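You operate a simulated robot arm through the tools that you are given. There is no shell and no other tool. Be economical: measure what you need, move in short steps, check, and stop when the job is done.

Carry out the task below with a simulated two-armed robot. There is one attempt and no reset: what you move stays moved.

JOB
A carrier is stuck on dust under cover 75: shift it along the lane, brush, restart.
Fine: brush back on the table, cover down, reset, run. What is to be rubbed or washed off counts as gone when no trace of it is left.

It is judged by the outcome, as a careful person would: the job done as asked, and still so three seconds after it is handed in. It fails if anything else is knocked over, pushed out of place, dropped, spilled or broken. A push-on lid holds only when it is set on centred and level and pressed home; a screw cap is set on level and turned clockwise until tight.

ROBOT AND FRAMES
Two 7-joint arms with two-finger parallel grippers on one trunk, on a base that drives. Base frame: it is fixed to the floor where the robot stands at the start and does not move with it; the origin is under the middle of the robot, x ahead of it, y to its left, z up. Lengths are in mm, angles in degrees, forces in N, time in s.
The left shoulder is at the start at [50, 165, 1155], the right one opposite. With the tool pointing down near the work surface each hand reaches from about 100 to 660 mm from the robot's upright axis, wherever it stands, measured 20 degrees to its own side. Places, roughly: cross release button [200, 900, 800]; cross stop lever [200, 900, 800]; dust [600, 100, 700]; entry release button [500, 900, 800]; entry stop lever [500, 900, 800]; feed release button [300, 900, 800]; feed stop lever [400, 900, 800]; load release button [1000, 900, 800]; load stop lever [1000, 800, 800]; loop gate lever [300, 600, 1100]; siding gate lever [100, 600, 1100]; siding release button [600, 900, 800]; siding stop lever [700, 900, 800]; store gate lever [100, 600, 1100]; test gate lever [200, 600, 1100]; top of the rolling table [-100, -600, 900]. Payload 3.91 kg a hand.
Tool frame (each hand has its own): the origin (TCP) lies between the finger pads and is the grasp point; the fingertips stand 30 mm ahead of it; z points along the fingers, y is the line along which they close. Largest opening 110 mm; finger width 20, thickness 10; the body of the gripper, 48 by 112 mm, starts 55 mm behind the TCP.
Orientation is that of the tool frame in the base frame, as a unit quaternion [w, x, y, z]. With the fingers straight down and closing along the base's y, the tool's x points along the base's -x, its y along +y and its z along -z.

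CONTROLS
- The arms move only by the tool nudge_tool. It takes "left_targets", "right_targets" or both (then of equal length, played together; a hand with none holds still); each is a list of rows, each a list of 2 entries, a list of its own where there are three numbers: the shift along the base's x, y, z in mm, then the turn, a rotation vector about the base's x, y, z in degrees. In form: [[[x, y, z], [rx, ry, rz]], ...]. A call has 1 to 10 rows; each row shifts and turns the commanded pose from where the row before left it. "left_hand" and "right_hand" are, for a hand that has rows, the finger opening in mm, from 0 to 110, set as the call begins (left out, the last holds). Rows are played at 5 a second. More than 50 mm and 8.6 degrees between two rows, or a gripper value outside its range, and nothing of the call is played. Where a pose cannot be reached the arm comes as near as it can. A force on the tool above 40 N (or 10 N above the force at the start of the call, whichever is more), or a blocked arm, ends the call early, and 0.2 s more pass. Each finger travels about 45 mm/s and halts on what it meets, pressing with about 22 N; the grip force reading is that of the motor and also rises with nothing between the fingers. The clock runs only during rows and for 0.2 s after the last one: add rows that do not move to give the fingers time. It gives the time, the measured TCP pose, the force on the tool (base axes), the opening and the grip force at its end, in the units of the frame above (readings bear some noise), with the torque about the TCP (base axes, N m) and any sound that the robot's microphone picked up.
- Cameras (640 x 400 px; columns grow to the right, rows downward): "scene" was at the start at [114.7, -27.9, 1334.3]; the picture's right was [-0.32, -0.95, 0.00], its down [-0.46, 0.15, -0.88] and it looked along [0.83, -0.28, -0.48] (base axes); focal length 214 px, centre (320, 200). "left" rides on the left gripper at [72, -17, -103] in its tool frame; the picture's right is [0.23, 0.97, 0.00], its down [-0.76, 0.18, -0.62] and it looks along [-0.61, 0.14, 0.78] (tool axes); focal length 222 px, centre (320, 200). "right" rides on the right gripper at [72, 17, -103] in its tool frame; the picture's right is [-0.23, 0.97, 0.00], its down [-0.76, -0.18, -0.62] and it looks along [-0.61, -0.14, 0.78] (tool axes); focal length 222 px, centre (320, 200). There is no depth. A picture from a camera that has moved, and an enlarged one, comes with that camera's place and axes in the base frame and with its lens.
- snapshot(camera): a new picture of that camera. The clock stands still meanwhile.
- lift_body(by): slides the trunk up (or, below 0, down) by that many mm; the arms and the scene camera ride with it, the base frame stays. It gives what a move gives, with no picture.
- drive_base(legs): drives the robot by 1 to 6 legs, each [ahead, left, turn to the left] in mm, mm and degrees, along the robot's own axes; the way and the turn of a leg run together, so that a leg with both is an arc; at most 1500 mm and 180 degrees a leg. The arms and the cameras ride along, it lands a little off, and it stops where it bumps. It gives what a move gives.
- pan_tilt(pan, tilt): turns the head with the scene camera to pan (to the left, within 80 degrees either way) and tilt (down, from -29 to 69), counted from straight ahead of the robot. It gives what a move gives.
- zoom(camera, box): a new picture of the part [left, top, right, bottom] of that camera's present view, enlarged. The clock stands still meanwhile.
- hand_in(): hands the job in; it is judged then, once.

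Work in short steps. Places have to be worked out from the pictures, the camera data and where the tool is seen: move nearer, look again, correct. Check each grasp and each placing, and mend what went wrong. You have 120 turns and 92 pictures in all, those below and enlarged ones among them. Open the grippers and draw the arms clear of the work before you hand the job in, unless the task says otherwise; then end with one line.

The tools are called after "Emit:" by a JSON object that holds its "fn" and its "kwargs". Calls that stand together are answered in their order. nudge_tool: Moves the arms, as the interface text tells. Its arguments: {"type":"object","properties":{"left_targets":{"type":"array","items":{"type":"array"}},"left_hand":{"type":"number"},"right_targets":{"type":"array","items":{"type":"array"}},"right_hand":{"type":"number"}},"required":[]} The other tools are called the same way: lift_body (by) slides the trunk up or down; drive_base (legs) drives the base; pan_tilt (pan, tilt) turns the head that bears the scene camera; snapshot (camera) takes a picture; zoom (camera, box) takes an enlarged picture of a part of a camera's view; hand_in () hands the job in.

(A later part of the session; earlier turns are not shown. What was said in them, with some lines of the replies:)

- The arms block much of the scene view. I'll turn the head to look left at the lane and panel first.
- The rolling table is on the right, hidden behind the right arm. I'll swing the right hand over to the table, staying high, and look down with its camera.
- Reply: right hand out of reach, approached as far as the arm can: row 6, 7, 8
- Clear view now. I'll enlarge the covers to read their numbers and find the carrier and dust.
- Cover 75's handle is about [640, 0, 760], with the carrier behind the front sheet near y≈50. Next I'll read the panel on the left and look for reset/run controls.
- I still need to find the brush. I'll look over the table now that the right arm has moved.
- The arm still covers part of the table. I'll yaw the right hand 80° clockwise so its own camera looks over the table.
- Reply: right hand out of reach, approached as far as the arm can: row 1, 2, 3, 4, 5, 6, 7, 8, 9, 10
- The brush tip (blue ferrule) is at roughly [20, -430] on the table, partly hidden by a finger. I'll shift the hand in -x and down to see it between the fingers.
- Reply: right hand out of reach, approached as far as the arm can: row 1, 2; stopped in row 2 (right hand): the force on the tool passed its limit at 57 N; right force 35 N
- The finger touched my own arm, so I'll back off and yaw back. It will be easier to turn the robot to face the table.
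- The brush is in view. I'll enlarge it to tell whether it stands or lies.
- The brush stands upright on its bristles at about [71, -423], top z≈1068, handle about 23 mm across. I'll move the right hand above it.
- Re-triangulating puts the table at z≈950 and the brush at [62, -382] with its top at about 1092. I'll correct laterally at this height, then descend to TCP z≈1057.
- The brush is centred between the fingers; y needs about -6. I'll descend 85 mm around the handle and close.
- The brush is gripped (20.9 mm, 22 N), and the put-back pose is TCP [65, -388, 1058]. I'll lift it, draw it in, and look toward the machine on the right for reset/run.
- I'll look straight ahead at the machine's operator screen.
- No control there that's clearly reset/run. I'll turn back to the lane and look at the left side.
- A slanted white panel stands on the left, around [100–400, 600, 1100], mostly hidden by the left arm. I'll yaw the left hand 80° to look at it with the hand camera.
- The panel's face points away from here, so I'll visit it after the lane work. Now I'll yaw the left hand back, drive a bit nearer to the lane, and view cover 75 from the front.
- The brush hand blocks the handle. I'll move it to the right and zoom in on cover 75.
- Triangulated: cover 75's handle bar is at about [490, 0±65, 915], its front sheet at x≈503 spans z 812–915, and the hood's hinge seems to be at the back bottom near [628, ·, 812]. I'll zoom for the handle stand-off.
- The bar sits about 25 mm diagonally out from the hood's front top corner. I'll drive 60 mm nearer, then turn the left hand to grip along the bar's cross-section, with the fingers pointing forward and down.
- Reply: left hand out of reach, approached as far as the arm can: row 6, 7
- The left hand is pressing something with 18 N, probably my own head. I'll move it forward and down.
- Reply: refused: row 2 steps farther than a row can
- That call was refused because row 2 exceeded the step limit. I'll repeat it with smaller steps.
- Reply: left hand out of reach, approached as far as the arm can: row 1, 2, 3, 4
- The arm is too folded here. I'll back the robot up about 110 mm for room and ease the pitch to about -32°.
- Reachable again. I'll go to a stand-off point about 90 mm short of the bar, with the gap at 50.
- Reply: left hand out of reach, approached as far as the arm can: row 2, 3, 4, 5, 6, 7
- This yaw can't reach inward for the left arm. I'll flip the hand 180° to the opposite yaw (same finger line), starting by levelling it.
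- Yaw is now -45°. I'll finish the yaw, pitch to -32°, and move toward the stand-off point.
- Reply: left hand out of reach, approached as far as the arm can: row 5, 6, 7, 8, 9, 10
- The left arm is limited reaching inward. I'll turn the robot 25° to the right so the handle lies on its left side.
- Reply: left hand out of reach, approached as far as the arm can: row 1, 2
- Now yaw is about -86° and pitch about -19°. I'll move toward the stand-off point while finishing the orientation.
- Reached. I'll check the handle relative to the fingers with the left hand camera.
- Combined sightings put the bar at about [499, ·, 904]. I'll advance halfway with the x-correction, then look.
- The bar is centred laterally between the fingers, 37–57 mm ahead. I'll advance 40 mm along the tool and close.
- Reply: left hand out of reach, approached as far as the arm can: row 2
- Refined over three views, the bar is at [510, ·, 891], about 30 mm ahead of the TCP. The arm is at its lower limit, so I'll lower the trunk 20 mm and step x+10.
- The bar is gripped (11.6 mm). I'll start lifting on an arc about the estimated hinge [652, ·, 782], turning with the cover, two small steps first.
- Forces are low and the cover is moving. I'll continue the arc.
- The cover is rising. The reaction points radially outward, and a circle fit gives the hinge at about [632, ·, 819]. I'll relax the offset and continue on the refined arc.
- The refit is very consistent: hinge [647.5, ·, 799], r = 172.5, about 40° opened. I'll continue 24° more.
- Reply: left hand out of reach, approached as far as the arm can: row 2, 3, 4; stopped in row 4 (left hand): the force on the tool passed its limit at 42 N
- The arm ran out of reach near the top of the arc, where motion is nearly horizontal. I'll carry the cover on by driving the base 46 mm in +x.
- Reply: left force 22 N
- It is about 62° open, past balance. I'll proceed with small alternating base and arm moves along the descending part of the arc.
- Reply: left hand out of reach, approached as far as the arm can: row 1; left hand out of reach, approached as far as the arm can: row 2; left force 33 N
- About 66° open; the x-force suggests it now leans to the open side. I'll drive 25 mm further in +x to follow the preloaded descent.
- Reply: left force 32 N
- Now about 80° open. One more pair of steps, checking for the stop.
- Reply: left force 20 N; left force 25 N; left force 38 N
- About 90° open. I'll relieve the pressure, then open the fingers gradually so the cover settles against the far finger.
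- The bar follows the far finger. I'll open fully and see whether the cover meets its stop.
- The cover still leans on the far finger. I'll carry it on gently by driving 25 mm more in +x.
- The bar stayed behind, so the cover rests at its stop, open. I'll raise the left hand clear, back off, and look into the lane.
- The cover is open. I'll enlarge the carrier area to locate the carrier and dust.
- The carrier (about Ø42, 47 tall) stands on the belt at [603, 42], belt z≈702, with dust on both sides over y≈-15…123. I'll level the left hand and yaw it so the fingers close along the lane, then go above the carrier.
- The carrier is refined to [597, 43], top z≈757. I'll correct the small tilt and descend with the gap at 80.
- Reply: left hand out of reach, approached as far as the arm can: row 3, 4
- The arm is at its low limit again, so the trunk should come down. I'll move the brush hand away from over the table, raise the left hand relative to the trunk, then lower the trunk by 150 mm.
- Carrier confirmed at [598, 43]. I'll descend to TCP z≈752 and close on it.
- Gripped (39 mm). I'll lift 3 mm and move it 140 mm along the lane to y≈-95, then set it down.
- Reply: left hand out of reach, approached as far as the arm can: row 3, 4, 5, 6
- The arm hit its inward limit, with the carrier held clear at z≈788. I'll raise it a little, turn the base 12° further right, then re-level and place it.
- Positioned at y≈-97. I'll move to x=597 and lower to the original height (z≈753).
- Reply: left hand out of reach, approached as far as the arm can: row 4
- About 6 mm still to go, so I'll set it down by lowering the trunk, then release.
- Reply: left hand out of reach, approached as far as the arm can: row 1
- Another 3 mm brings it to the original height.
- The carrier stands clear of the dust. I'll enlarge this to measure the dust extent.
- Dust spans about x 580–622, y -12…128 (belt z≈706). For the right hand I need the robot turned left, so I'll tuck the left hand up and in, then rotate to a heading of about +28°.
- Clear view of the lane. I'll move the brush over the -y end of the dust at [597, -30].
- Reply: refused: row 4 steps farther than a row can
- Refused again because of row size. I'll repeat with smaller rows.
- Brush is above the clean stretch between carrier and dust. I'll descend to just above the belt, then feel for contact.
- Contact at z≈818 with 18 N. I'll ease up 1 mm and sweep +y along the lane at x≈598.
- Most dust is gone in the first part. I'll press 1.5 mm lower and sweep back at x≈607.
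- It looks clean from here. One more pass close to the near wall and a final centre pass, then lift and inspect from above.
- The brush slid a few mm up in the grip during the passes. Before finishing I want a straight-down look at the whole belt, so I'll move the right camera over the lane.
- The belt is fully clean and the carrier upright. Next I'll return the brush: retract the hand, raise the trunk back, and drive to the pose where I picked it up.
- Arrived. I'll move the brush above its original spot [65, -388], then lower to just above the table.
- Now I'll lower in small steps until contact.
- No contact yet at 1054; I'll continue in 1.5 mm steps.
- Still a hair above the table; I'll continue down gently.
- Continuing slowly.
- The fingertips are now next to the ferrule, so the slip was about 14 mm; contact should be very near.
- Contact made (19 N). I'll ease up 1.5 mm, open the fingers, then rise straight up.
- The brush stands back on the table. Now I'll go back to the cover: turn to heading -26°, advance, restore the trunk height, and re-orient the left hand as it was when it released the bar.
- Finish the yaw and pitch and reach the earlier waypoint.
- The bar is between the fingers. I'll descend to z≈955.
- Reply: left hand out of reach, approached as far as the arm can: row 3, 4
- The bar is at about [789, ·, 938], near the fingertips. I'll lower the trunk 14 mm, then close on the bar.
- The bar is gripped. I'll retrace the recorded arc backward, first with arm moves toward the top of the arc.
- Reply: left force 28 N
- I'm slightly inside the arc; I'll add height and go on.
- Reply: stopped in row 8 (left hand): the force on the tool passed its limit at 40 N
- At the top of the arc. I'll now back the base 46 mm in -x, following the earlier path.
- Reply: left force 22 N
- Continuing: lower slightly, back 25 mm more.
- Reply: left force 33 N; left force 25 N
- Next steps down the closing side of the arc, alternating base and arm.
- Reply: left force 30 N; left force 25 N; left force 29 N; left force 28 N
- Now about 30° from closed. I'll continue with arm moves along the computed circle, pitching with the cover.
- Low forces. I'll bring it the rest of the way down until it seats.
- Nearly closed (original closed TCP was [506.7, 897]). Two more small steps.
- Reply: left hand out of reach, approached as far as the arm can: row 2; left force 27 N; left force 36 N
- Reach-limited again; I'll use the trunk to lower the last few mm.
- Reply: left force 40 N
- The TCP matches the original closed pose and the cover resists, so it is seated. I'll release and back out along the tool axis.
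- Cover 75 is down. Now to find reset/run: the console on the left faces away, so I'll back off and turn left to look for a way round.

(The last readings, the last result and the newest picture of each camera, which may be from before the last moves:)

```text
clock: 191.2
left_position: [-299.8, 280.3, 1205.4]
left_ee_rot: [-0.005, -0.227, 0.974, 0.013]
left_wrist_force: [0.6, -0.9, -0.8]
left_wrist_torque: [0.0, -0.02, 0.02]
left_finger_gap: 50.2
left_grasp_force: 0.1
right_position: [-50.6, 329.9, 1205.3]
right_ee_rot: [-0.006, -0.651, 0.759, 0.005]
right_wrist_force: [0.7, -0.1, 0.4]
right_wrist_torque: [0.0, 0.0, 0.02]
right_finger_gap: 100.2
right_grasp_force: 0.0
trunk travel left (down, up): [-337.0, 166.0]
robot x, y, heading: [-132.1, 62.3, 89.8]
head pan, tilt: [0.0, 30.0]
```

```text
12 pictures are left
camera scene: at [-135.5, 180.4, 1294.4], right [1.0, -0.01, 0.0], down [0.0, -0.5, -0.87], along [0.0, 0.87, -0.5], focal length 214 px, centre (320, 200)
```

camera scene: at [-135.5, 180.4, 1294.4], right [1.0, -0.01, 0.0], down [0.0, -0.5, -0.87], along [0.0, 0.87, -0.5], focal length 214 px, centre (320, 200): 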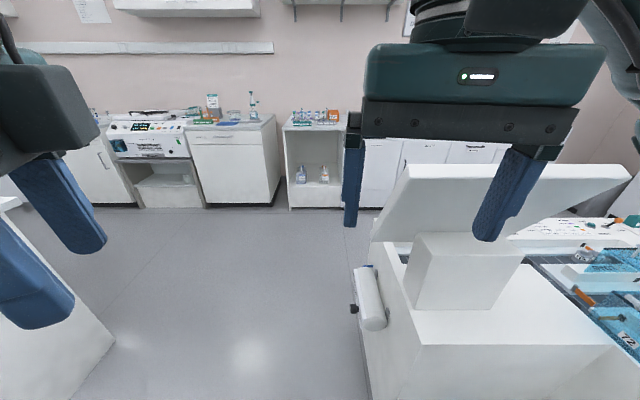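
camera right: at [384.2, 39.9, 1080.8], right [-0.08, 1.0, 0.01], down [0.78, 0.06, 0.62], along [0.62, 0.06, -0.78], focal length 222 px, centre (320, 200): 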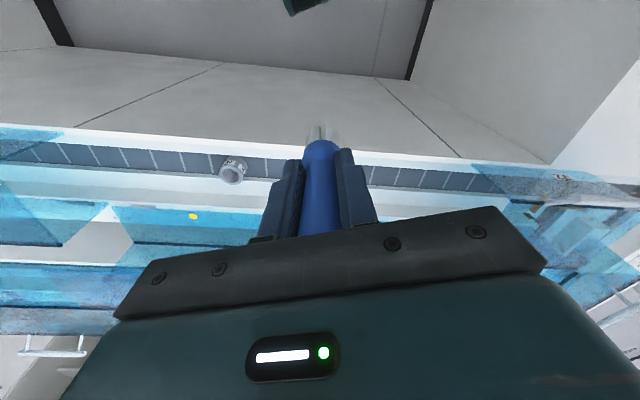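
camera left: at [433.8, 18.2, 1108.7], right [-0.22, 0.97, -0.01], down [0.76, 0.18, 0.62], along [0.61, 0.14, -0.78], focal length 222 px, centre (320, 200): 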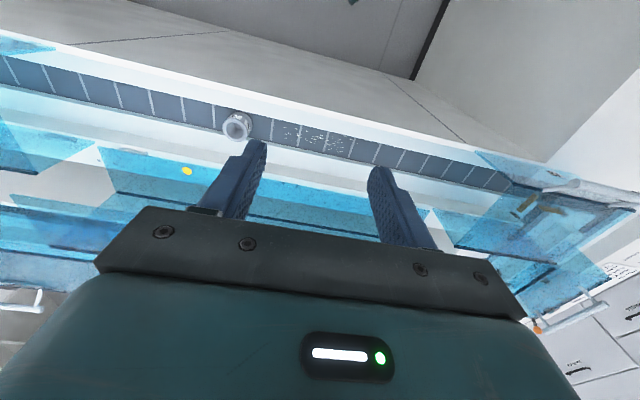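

The console stands on a pedestal with its face on the far side; the floor beside and beyond it is clear. I'll drive around: left 350, ahead 1400, right 720, then turn to face it.

Emit:
{"fn": "drive_base", "kwargs": {"legs": [[0, 370, 0], [1400, 0, 0], [0, -740, 0], [0, 0, 180]]}}

Emit:
{"fn": "snapshot", "kwargs": {"camera": "scene"}}

```text
clock: 215.3
left_position: [404.8, 1214.9, 1204.4]
left_ee_rot: [0.011, 0.978, 0.209, 0.006]
left_wrist_force: [0.3, 0.5, 0.2]
left_wrist_torque: [0.01, 0.03, 0.02]
left_finger_gap: 50.2
left_grasp_force: 0.1
right_position: [156.2, 1175.9, 1206.6]
right_ee_rot: [0.007, 0.772, 0.636, 0.005]
right_wrist_force: [0.6, 0.3, -0.8]
right_wrist_torque: [0.0, -0.01, 0.01]
right_finger_gap: 100.0
right_grasp_force: 0.0
trunk travel left (down, up): [-337.0, 166.0]
robot x, y, heading: [255.3, 1439.5, -92.6]
head pan, tilt: [0.0, 30.0]
```

```text
11 pictures are left
camera scene: at [244.2, 1322.7, 1294.5], right [-1.0, 0.04, 0.0], down [0.02, 0.5, -0.87], along [-0.04, -0.87, -0.5], focal length 214 px, centre (320, 200)
```

scene: 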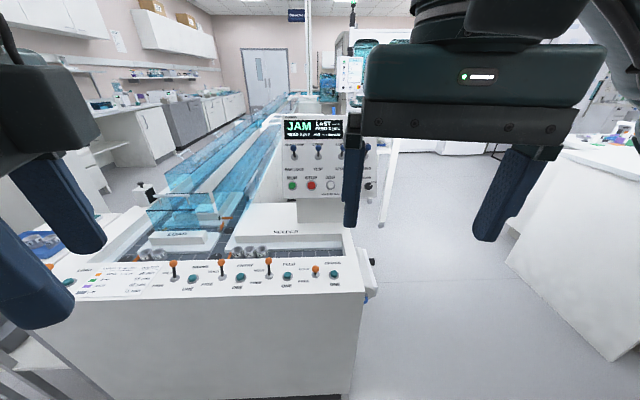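

Found it: the console shows JAM, with gate levers and coloured buttons. I'll zoom in to read it.

Emit:
{"fn": "zoom", "kwargs": {"camera": "scene", "box": [265, 105, 385, 205]}}

```text
4.00 times, centred on (325, 155) of scene
camera zoom: at [244.2, 1322.7, 1294.5], right [-1.0, 0.04, 0.0], down [0.02, 0.5, -0.87], along [-0.04, -0.87, -0.5], focal length 858 px, centre (300, 380)
```

zoom: 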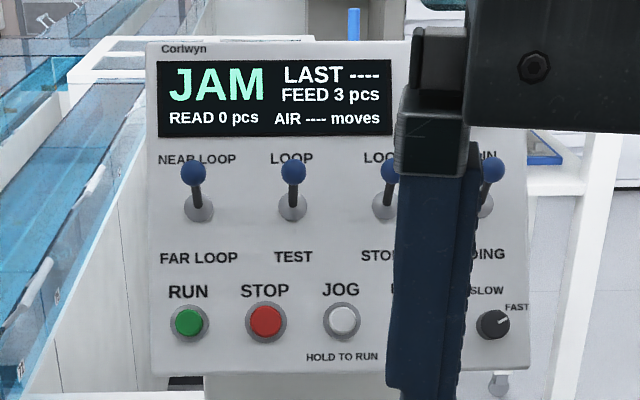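

RUN, STOP, JOG and a hidden button (likely RESET) are in the lower row. I'll move the right hand aside, drive 150 mm nearer, and look again.

Emit:
{"fn": "nudge_tool", "kwargs": {"right_targets": [[[-35, 10, 0], [0, 0, 0]], [[-35, 10, 0], [0, 0, 0]], [[-35, 10, 0], [0, 0, 0]], [[-35, 10, 0], [0, 0, 0]]]}}

Emit:
{"fn": "drive_base", "kwargs": {"legs": [[150, 0, 2.5]]}}

Emit:
{"fn": "zoom", "kwargs": {"camera": "scene", "box": [240, 100, 400, 220]}}

```text
clock: 216.3
left_position: [405.1, 1215.8, 1204.6]
left_ee_rot: [0.012, 0.978, 0.208, 0.005]
left_wrist_force: [0.5, -0.1, 0.4]
left_wrist_torque: [0.0, 0.0, 0.01]
left_finger_gap: 50.4
left_grasp_force: 0.1
right_position: [14.2, 1214.5, 1203.9]
right_ee_rot: [0.007, 0.771, 0.637, 0.004]
right_wrist_force: [-0.1, 0.4, -0.3]
right_wrist_torque: [-0.01, -0.01, -0.01]
right_finger_gap: 99.9
right_grasp_force: 0.1
trunk travel left (down, up): [-337.0, 166.0]
robot x, y, heading: [249.4, 1439.0, -92.2]
head pan, tilt: [0.0, 30.0]
```

```text
clock: 217.7
left_position: [412.3, 1070.6, 1206.0]
left_ee_rot: [0.012, 0.973, 0.23, 0.006]
left_wrist_force: [-0.1, 0.5, -0.2]
left_wrist_torque: [-0.01, -0.01, -0.03]
left_finger_gap: 50.0
left_grasp_force: 0.0
right_position: [21.6, 1054.5, 1204.0]
right_ee_rot: [0.006, 0.757, 0.653, 0.006]
right_wrist_force: [0.0, -0.6, 0.3]
right_wrist_torque: [0.03, -0.02, 0.0]
right_finger_gap: 100.0
right_grasp_force: 0.0
trunk travel left (down, up): [-337.0, 166.0]
robot x, y, heading: [244.3, 1287.2, -89.9]
head pan, tilt: [0.0, 30.0]
```

```text
3.33 times, centred on (320, 160) of scene
camera zoom: at [245.9, 1171.6, 1294.3], right [-1.0, 0.0, 0.0], down [0.0, 0.5, -0.87], along [0.0, -0.87, -0.5], focal length 715 px, centre (320, 333)
```

zoom: 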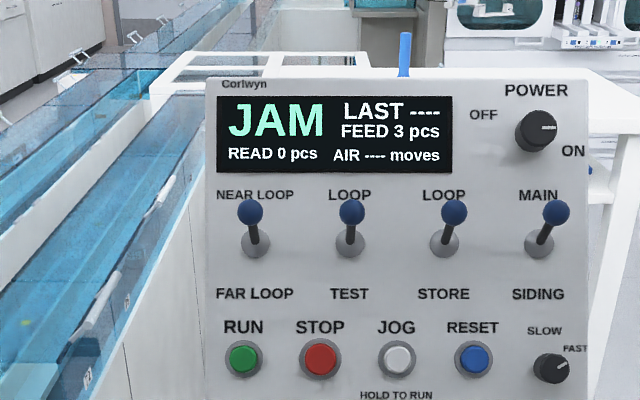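

RESET is at about [110, 629, 956] and RUN at [313, 629, 958], on a panel tilted 24° back. I'll use the closed right hand, pitched to press along the panel normal, and move first to a stand-off in front of RESET.

Emit:
{"fn": "nudge_tool", "kwargs": {"right_targets": [[[9, -34, -21], [-8.25, 0, 0]], [[9, -34, -21], [-8.25, 0, 0]], [[9, -34, -21], [-8.25, 0, 0]], [[9, -34, -21], [-8.25, 0, 0]], [[9, -34, -21], [-8.25, 0, 0]], [[9, -34, -21], [-8.25, 0, 0]], [[9, -34, -21], [-8.25, 0, 0]], [[9, -34, -21], [-8.25, 0, 0]], [[9, -34, -22], [0, 0, 0]], [[7, -34, -22], [0, 0, 0]]], "right_hand": 0}}

Emit:
{"fn": "snapshot", "kwargs": {"camera": "scene"}}

```text
clock: 219.9
left_position: [411.5, 1071.4, 1204.9]
left_ee_rot: [0.012, 0.973, 0.229, 0.005]
left_wrist_force: [0.2, -0.7, -0.6]
left_wrist_torque: [0.02, -0.03, 0.04]
left_finger_gap: 50.1
left_grasp_force: 0.2
right_position: [106.6, 712.5, 991.4]
right_ee_rot: [0.419, 0.631, 0.551, -0.35]
right_wrist_force: [0.2, 0.3, -0.5]
right_wrist_torque: [-0.06, -0.03, -0.01]
right_finger_gap: 0.0
right_grasp_force: 21.9
trunk travel left (down, up): [-337.0, 166.0]
robot x, y, heading: [245.0, 1289.6, -90.0]
head pan, tilt: [0.0, 30.0]
```

```text
8 pictures are left
camera scene: at [246.2, 1172.1, 1294.4], right [-1.0, 0.0, 0.0], down [0.0, 0.5, -0.87], along [0.0, -0.87, -0.5], focal length 214 px, centre (320, 200)
```

scene: 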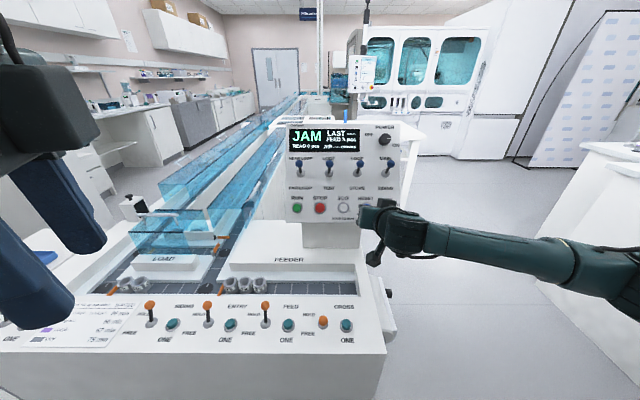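

Pose reached. I'll check alignment on RESET with the right camera.

Emit:
{"fn": "snapshot", "kwargs": {"camera": "right"}}

```text
7 pictures are left
camera right: at [132.5, 835.3, 968.5], right [0.93, -0.14, 0.34], down [-0.3, 0.27, 0.91], along [-0.22, -0.95, 0.21], focal length 222 px, centre (320, 200)
```

right: 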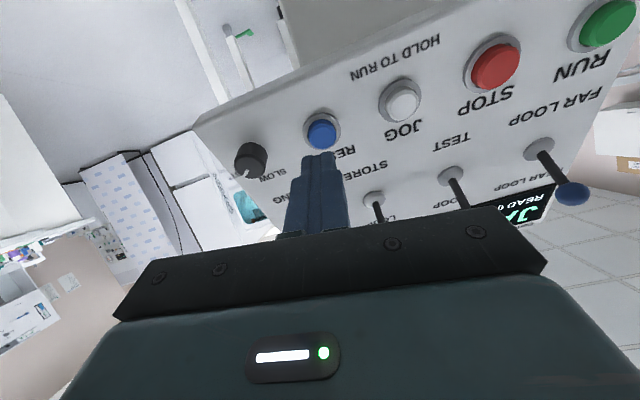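

RESET confirmed at [109, ~635, 956]. I'll advance to near contact, then press in small steps.

Emit:
{"fn": "nudge_tool", "kwargs": {"right_targets": [[[1.5, -20, -10], [0, 0, 0]], [[1, -18, -9.5], [0, 0, 0]], [[0, -4.6, -2], [0, 0, 0]], [[0, 0, 0], [0, 0, 0]]]}}

Emit:
{"fn": "nudge_tool", "kwargs": {"right_targets": [[[0, -4.6, -2], [0, 0, 0]], [[0, -3, -1.3], [0, 0, 0]], [[0, -3, -1.3], [0, 0, 0]], [[0, -3, -1.3], [0, 0, 0]], [[0, 0, 0], [0, 0, 0]]]}}

```text
clock: 220.9
left_position: [411.4, 1071.8, 1205.0]
left_ee_rot: [0.013, 0.973, 0.229, 0.006]
left_wrist_force: [-1.2, 0.8, 0.4]
left_wrist_torque: [0.0, 0.0, -0.01]
left_finger_gap: 50.0
left_grasp_force: 0.1
right_position: [111.4, 671.9, 970.9]
right_ee_rot: [0.419, 0.632, 0.55, -0.351]
right_wrist_force: [-0.4, 0.7, -0.2]
right_wrist_torque: [0.03, -0.01, -0.02]
right_finger_gap: 0.2
right_grasp_force: 22.2
trunk travel left (down, up): [-337.0, 166.0]
robot x, y, heading: [245.0, 1287.3, -90.1]
head pan, tilt: [0.0, 30.0]
```

```text
clock: 222.0
left_position: [410.9, 1075.8, 1205.5]
left_ee_rot: [0.015, 0.974, 0.228, 0.005]
left_wrist_force: [-0.5, 0.1, -0.8]
left_wrist_torque: [0.01, -0.02, -0.01]
left_finger_gap: 50.1
left_grasp_force: 0.1
right_position: [110.8, 665.1, 967.3]
right_ee_rot: [0.419, 0.631, 0.55, -0.351]
right_wrist_force: [-5.3, 27.3, 10.5]
right_wrist_torque: [0.23, 0.15, -0.13]
right_finger_gap: 0.0
right_grasp_force: 21.6
trunk travel left (down, up): [-337.0, 166.0]
robot x, y, heading: [247.6, 1291.7, -90.2]
head pan, tilt: [0.0, 30.0]
heard: click
stopped in row 5 (right hand): the force on the tool passed its limit at 40 N (the readings are from after the stop); the commanded pose is now the measured one
```

A click was heard. I'll back off and read the display.

Emit:
{"fn": "nudge_tool", "kwargs": {"right_targets": [[[0, 28, 12], [0, 0, 0]], [[0, 28, 12], [0, 0, 0]], [[0, 0, 0], [0, 0, 0]]]}}

Emit:
{"fn": "zoom", "kwargs": {"camera": "scene", "box": [260, 110, 400, 220]}}

```text
clock: 222.8
left_position: [412.4, 1071.7, 1203.9]
left_ee_rot: [0.013, 0.973, 0.229, 0.005]
left_wrist_force: [-0.3, 0.4, -0.1]
left_wrist_torque: [0.0, 0.03, 0.0]
left_finger_gap: 50.3
left_grasp_force: 0.0
right_position: [114.0, 715.9, 989.6]
right_ee_rot: [0.417, 0.633, 0.551, -0.351]
right_wrist_force: [0.0, 0.8, 0.1]
right_wrist_torque: [-0.01, 0.03, -0.02]
right_finger_gap: 0.1
right_grasp_force: 22.3
trunk travel left (down, up): [-337.0, 166.0]
robot x, y, heading: [244.2, 1290.1, -90.1]
head pan, tilt: [0.0, 30.0]
```

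```text
3.64 times, centred on (330, 165) of scene
camera zoom: at [245.7, 1173.0, 1294.4], right [-1.0, 0.0, 0.0], down [0.0, 0.5, -0.87], along [0.0, -0.87, -0.5], focal length 780 px, centre (284, 327)
```

zoom: 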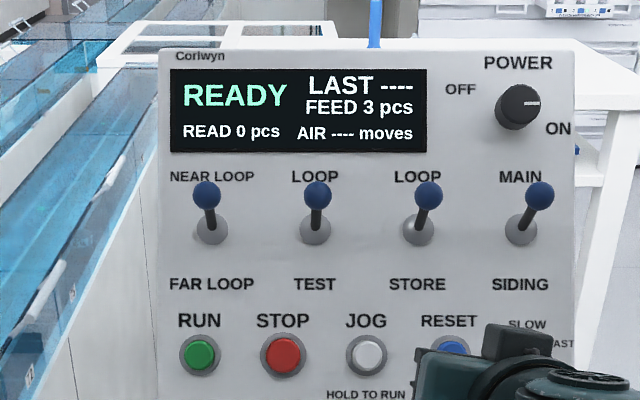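

READY. Now I'll pull back a bit more and shift the base 200 mm left (+x) to bring the fingertips in front of RUN.

Emit:
{"fn": "nudge_tool", "kwargs": {"right_targets": [[[0, 28, 12], [0, 0, 0]], [[0, 0, 0], [0, 0, 0]]]}}

Emit:
{"fn": "drive_base", "kwargs": {"legs": [[0, 200, 0]]}}

Emit:
{"fn": "snapshot", "kwargs": {"camera": "right"}}

```text
clock: 223.4
left_position: [411.0, 1072.6, 1205.5]
left_ee_rot: [0.011, 0.973, 0.23, 0.005]
left_wrist_force: [0.0, -0.3, 0.5]
left_wrist_torque: [0.03, 0.01, 0.01]
left_finger_gap: 50.0
left_grasp_force: 0.0
right_position: [112.2, 744.2, 1000.2]
right_ee_rot: [0.417, 0.633, 0.551, -0.351]
right_wrist_force: [-0.2, 0.3, 1.1]
right_wrist_torque: [0.0, -0.01, -0.03]
right_finger_gap: 0.3
right_grasp_force: 22.6
trunk travel left (down, up): [-337.0, 166.0]
robot x, y, heading: [246.8, 1292.2, -90.2]
head pan, tilt: [0.0, 30.0]
```

```text
clock: 225.8
left_position: [611.5, 1071.2, 1203.5]
left_ee_rot: [0.012, 0.973, 0.229, 0.005]
left_wrist_force: [-0.1, -0.1, -0.9]
left_wrist_torque: [0.01, -0.02, -0.01]
left_finger_gap: 49.9
left_grasp_force: 0.1
right_position: [311.5, 743.6, 1001.3]
right_ee_rot: [0.416, 0.634, 0.55, -0.35]
right_wrist_force: [-1.1, -0.1, -0.1]
right_wrist_torque: [0.01, 0.01, 0.02]
right_finger_gap: 0.0
right_grasp_force: 22.1
trunk travel left (down, up): [-337.0, 166.0]
robot x, y, heading: [450.9, 1290.6, -90.0]
head pan, tilt: [0.0, 30.0]
```

```text
5 pictures are left
camera right: at [336.4, 865.5, 979.0], right [0.93, -0.14, 0.34], down [-0.3, 0.27, 0.92], along [-0.22, -0.95, 0.21], focal length 222 px, centre (320, 200)
```

right: 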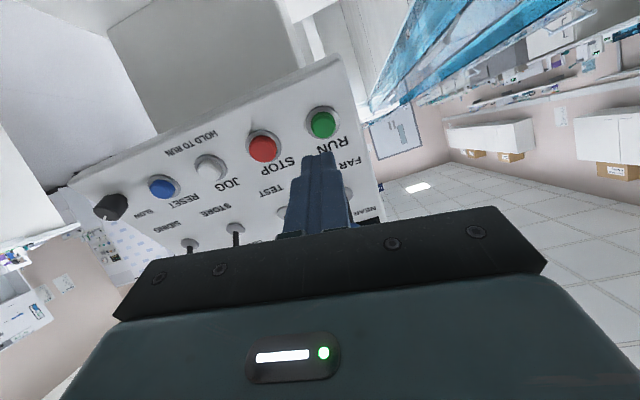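

RUN is at [313, 635, 957]. I'll advance and press the same way.

Emit:
{"fn": "nudge_tool", "kwargs": {"right_targets": [[[1.3, -25, -10.5], [0, 0, 0]], [[0, -25, -10.5], [0, 0, 0]], [[0, -20, -9], [0, 0, 0]], [[0, 0, 0], [0, 0, 0]]]}}

Emit:
{"fn": "nudge_tool", "kwargs": {"right_targets": [[[0, -4, -1.8], [0, 0, 0]], [[0, -3, -1.3], [0, 0, 0]], [[0, -3, -1.3], [0, 0, 0]], [[0, -3, -1.3], [0, 0, 0]], [[0, 0, 0], [0, 0, 0]]]}}

```text
clock: 226.8
left_position: [612.0, 1071.0, 1202.9]
left_ee_rot: [0.013, 0.973, 0.229, 0.006]
left_wrist_force: [-0.8, -0.6, 1.0]
left_wrist_torque: [-0.02, 0.01, 0.0]
left_finger_gap: 50.3
left_grasp_force: 0.1
right_position: [314.1, 673.5, 969.1]
right_ee_rot: [0.417, 0.633, 0.551, -0.349]
right_wrist_force: [-0.5, -0.9, 0.0]
right_wrist_torque: [-0.01, -0.04, 0.01]
right_finger_gap: 0.0
right_grasp_force: 21.9
trunk travel left (down, up): [-337.0, 166.0]
robot x, y, heading: [446.1, 1290.0, -90.3]
head pan, tilt: [0.0, 30.0]
```

```text
clock: 228.1
left_position: [610.2, 1074.2, 1205.5]
left_ee_rot: [0.015, 0.974, 0.228, 0.005]
left_wrist_force: [0.9, -0.7, 0.3]
left_wrist_torque: [0.01, 0.0, -0.01]
left_finger_gap: 50.1
left_grasp_force: 0.0
right_position: [313.1, 664.9, 965.8]
right_ee_rot: [0.417, 0.632, 0.552, -0.348]
right_wrist_force: [-3.7, 23.3, 7.7]
right_wrist_torque: [0.12, 0.1, -0.09]
right_finger_gap: 0.1
right_grasp_force: 21.8
trunk travel left (down, up): [-337.0, 166.0]
robot x, y, heading: [449.7, 1292.8, -90.2]
head pan, tilt: [0.0, 30.0]
heard: click
stopped in row 5 (right hand): the force on the tool passed its limit at 40 N (the readings are from after the stop); the commanded pose is now the measured one
```

Click. I'll back off well clear and check the display and lane.

Emit:
{"fn": "nudge_tool", "kwargs": {"right_targets": [[[0, 28, 12], [0, 0, 0]], [[0, 28, 12], [0, 0, 0]], [[-20, 35, 25], [0, 0, 0]], [[-20, 35, 25], [0, 0, 0]], [[-20, 35, 25], [0, 0, 0]], [[-20, 35, 25], [0, 0, 0]]], "right_hand": 60}}

Emit:
{"fn": "pan_tilt", "kwargs": {"pan": -12, "tilt": 30}}

Emit:
{"fn": "snapshot", "kwargs": {"camera": "scene"}}

```text
clock: 229.5
left_position: [611.5, 1071.6, 1204.1]
left_ee_rot: [0.014, 0.974, 0.228, 0.005]
left_wrist_force: [0.0, -0.2, -0.1]
left_wrist_torque: [-0.03, -0.02, 0.01]
left_finger_gap: 50.1
left_grasp_force: 0.2
right_position: [234.5, 847.4, 1087.0]
right_ee_rot: [0.414, 0.634, 0.552, -0.348]
right_wrist_force: [-0.1, 0.0, -0.5]
right_wrist_torque: [0.0, 0.0, 0.04]
right_finger_gap: 60.3
right_grasp_force: 0.0
right hand out of reach, approached as far as the arm can: row 6
trunk travel left (down, up): [-337.0, 166.0]
robot x, y, heading: [445.6, 1291.9, -90.3]
head pan, tilt: [0.0, 30.0]
```

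```text
clock: 230.2
left_position: [611.9, 1071.0, 1204.3]
left_ee_rot: [0.013, 0.974, 0.228, 0.006]
left_wrist_force: [0.3, -0.3, 0.4]
left_wrist_torque: [-0.02, -0.01, 0.02]
left_finger_gap: 50.2
left_grasp_force: 0.1
right_position: [235.6, 847.8, 1086.7]
right_ee_rot: [0.415, 0.634, 0.553, -0.347]
right_wrist_force: [-1.3, -0.1, 0.3]
right_wrist_torque: [-0.01, 0.0, 0.04]
right_finger_gap: 60.1
right_grasp_force: 0.1
trunk travel left (down, up): [-337.0, 166.0]
robot x, y, heading: [444.2, 1288.2, -90.2]
head pan, tilt: [-12.0, 30.0]
```

```text
4 pictures are left
camera scene: at [426.8, 1174.9, 1294.5], right [-0.98, 0.21, 0.0], down [0.11, 0.49, -0.87], along [-0.18, -0.85, -0.5], focal length 214 px, centre (320, 200)
```

scene: 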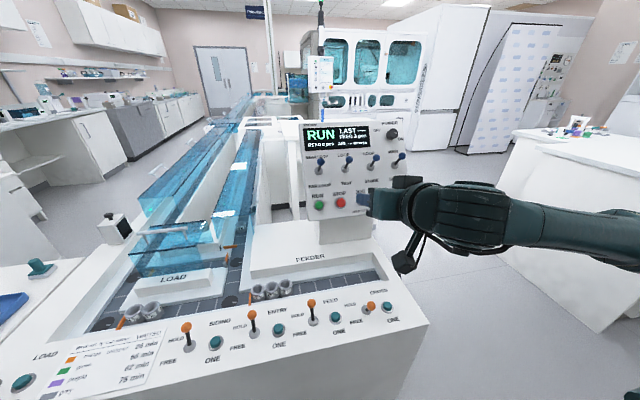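

The display shows RUN. I'll drive back 200 mm to draw the arms clear, then confirm it is still running.

Emit:
{"fn": "drive_base", "kwargs": {"legs": [[-200, 0, 0]]}}

Emit:
{"fn": "nudge_tool", "kwargs": {"left_targets": [[[0, 0, 0], [0, 0, 0]], [[0, 0, 0], [0, 0, 0]], [[0, 0, 0], [0, 0, 0]], [[0, 0, 0], [0, 0, 0]], [[0, 0, 0], [0, 0, 0]], [[0, 0, 0], [0, 0, 0]], [[0, 0, 0], [0, 0, 0]], [[0, 0, 0], [0, 0, 0]], [[0, 0, 0], [0, 0, 0]], [[0, 0, 0], [0, 0, 0]]], "left_hand": 100}}

Emit:
{"fn": "zoom", "kwargs": {"camera": "scene", "box": [180, 90, 420, 250]}}

```text
clock: 231.8
left_position: [612.2, 1271.4, 1205.6]
left_ee_rot: [0.013, 0.974, 0.228, 0.006]
left_wrist_force: [0.5, -0.4, 0.4]
left_wrist_torque: [-0.04, 0.0, 0.04]
left_finger_gap: 50.3
left_grasp_force: 0.1
right_position: [234.7, 1046.5, 1087.3]
right_ee_rot: [0.415, 0.634, 0.553, -0.347]
right_wrist_force: [0.0, 0.2, 0.1]
right_wrist_torque: [-0.02, 0.01, 0.01]
right_finger_gap: 60.0
right_grasp_force: 0.0
trunk travel left (down, up): [-337.0, 166.0]
robot x, y, heading: [446.9, 1490.3, -90.3]
head pan, tilt: [-12.0, 30.0]
```

```text
clock: 234.0
left_position: [611.6, 1269.4, 1203.2]
left_ee_rot: [0.013, 0.974, 0.228, 0.005]
left_wrist_force: [0.5, 0.0, 0.0]
left_wrist_torque: [-0.01, -0.02, 0.01]
left_finger_gap: 99.9
left_grasp_force: 0.0
right_position: [235.1, 1046.9, 1087.8]
right_ee_rot: [0.415, 0.634, 0.552, -0.347]
right_wrist_force: [0.1, 0.4, -0.1]
right_wrist_torque: [0.0, -0.02, -0.01]
right_finger_gap: 59.8
right_grasp_force: 0.0
trunk travel left (down, up): [-337.0, 166.0]
robot x, y, heading: [449.2, 1490.9, -90.4]
head pan, tilt: [-12.0, 30.0]
```

```text
2.50 times, centred on (300, 170) of scene
camera zoom: at [427.4, 1373.6, 1294.5], right [-0.98, 0.21, 0.0], down [0.11, 0.49, -0.87], along [-0.18, -0.85, -0.5], focal length 536 px, centre (370, 275)
```

zoom: 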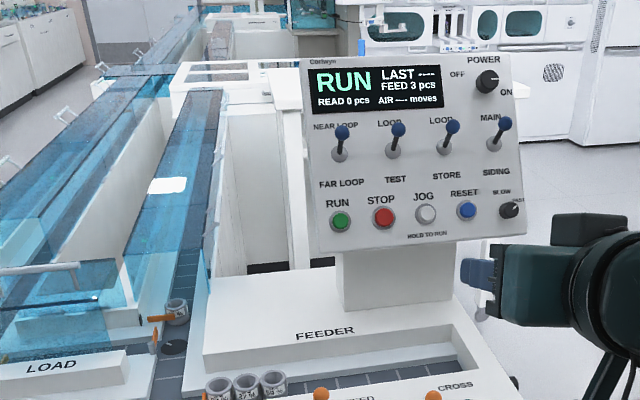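

It still reads RUN, and a carrier has come along the lane to the corner. The cover is down, the brush is on the table and the arms are clear, so I'm handing in.

Emit:
{"fn": "hand_in", "kwargs": {}}

```text
The job is handed in.
```

The carrier under cover 75 was moved along the lane and the dust brushed off with no trace visible; the brush is back on the table, the cover is down, and after reset the display reads RUN.
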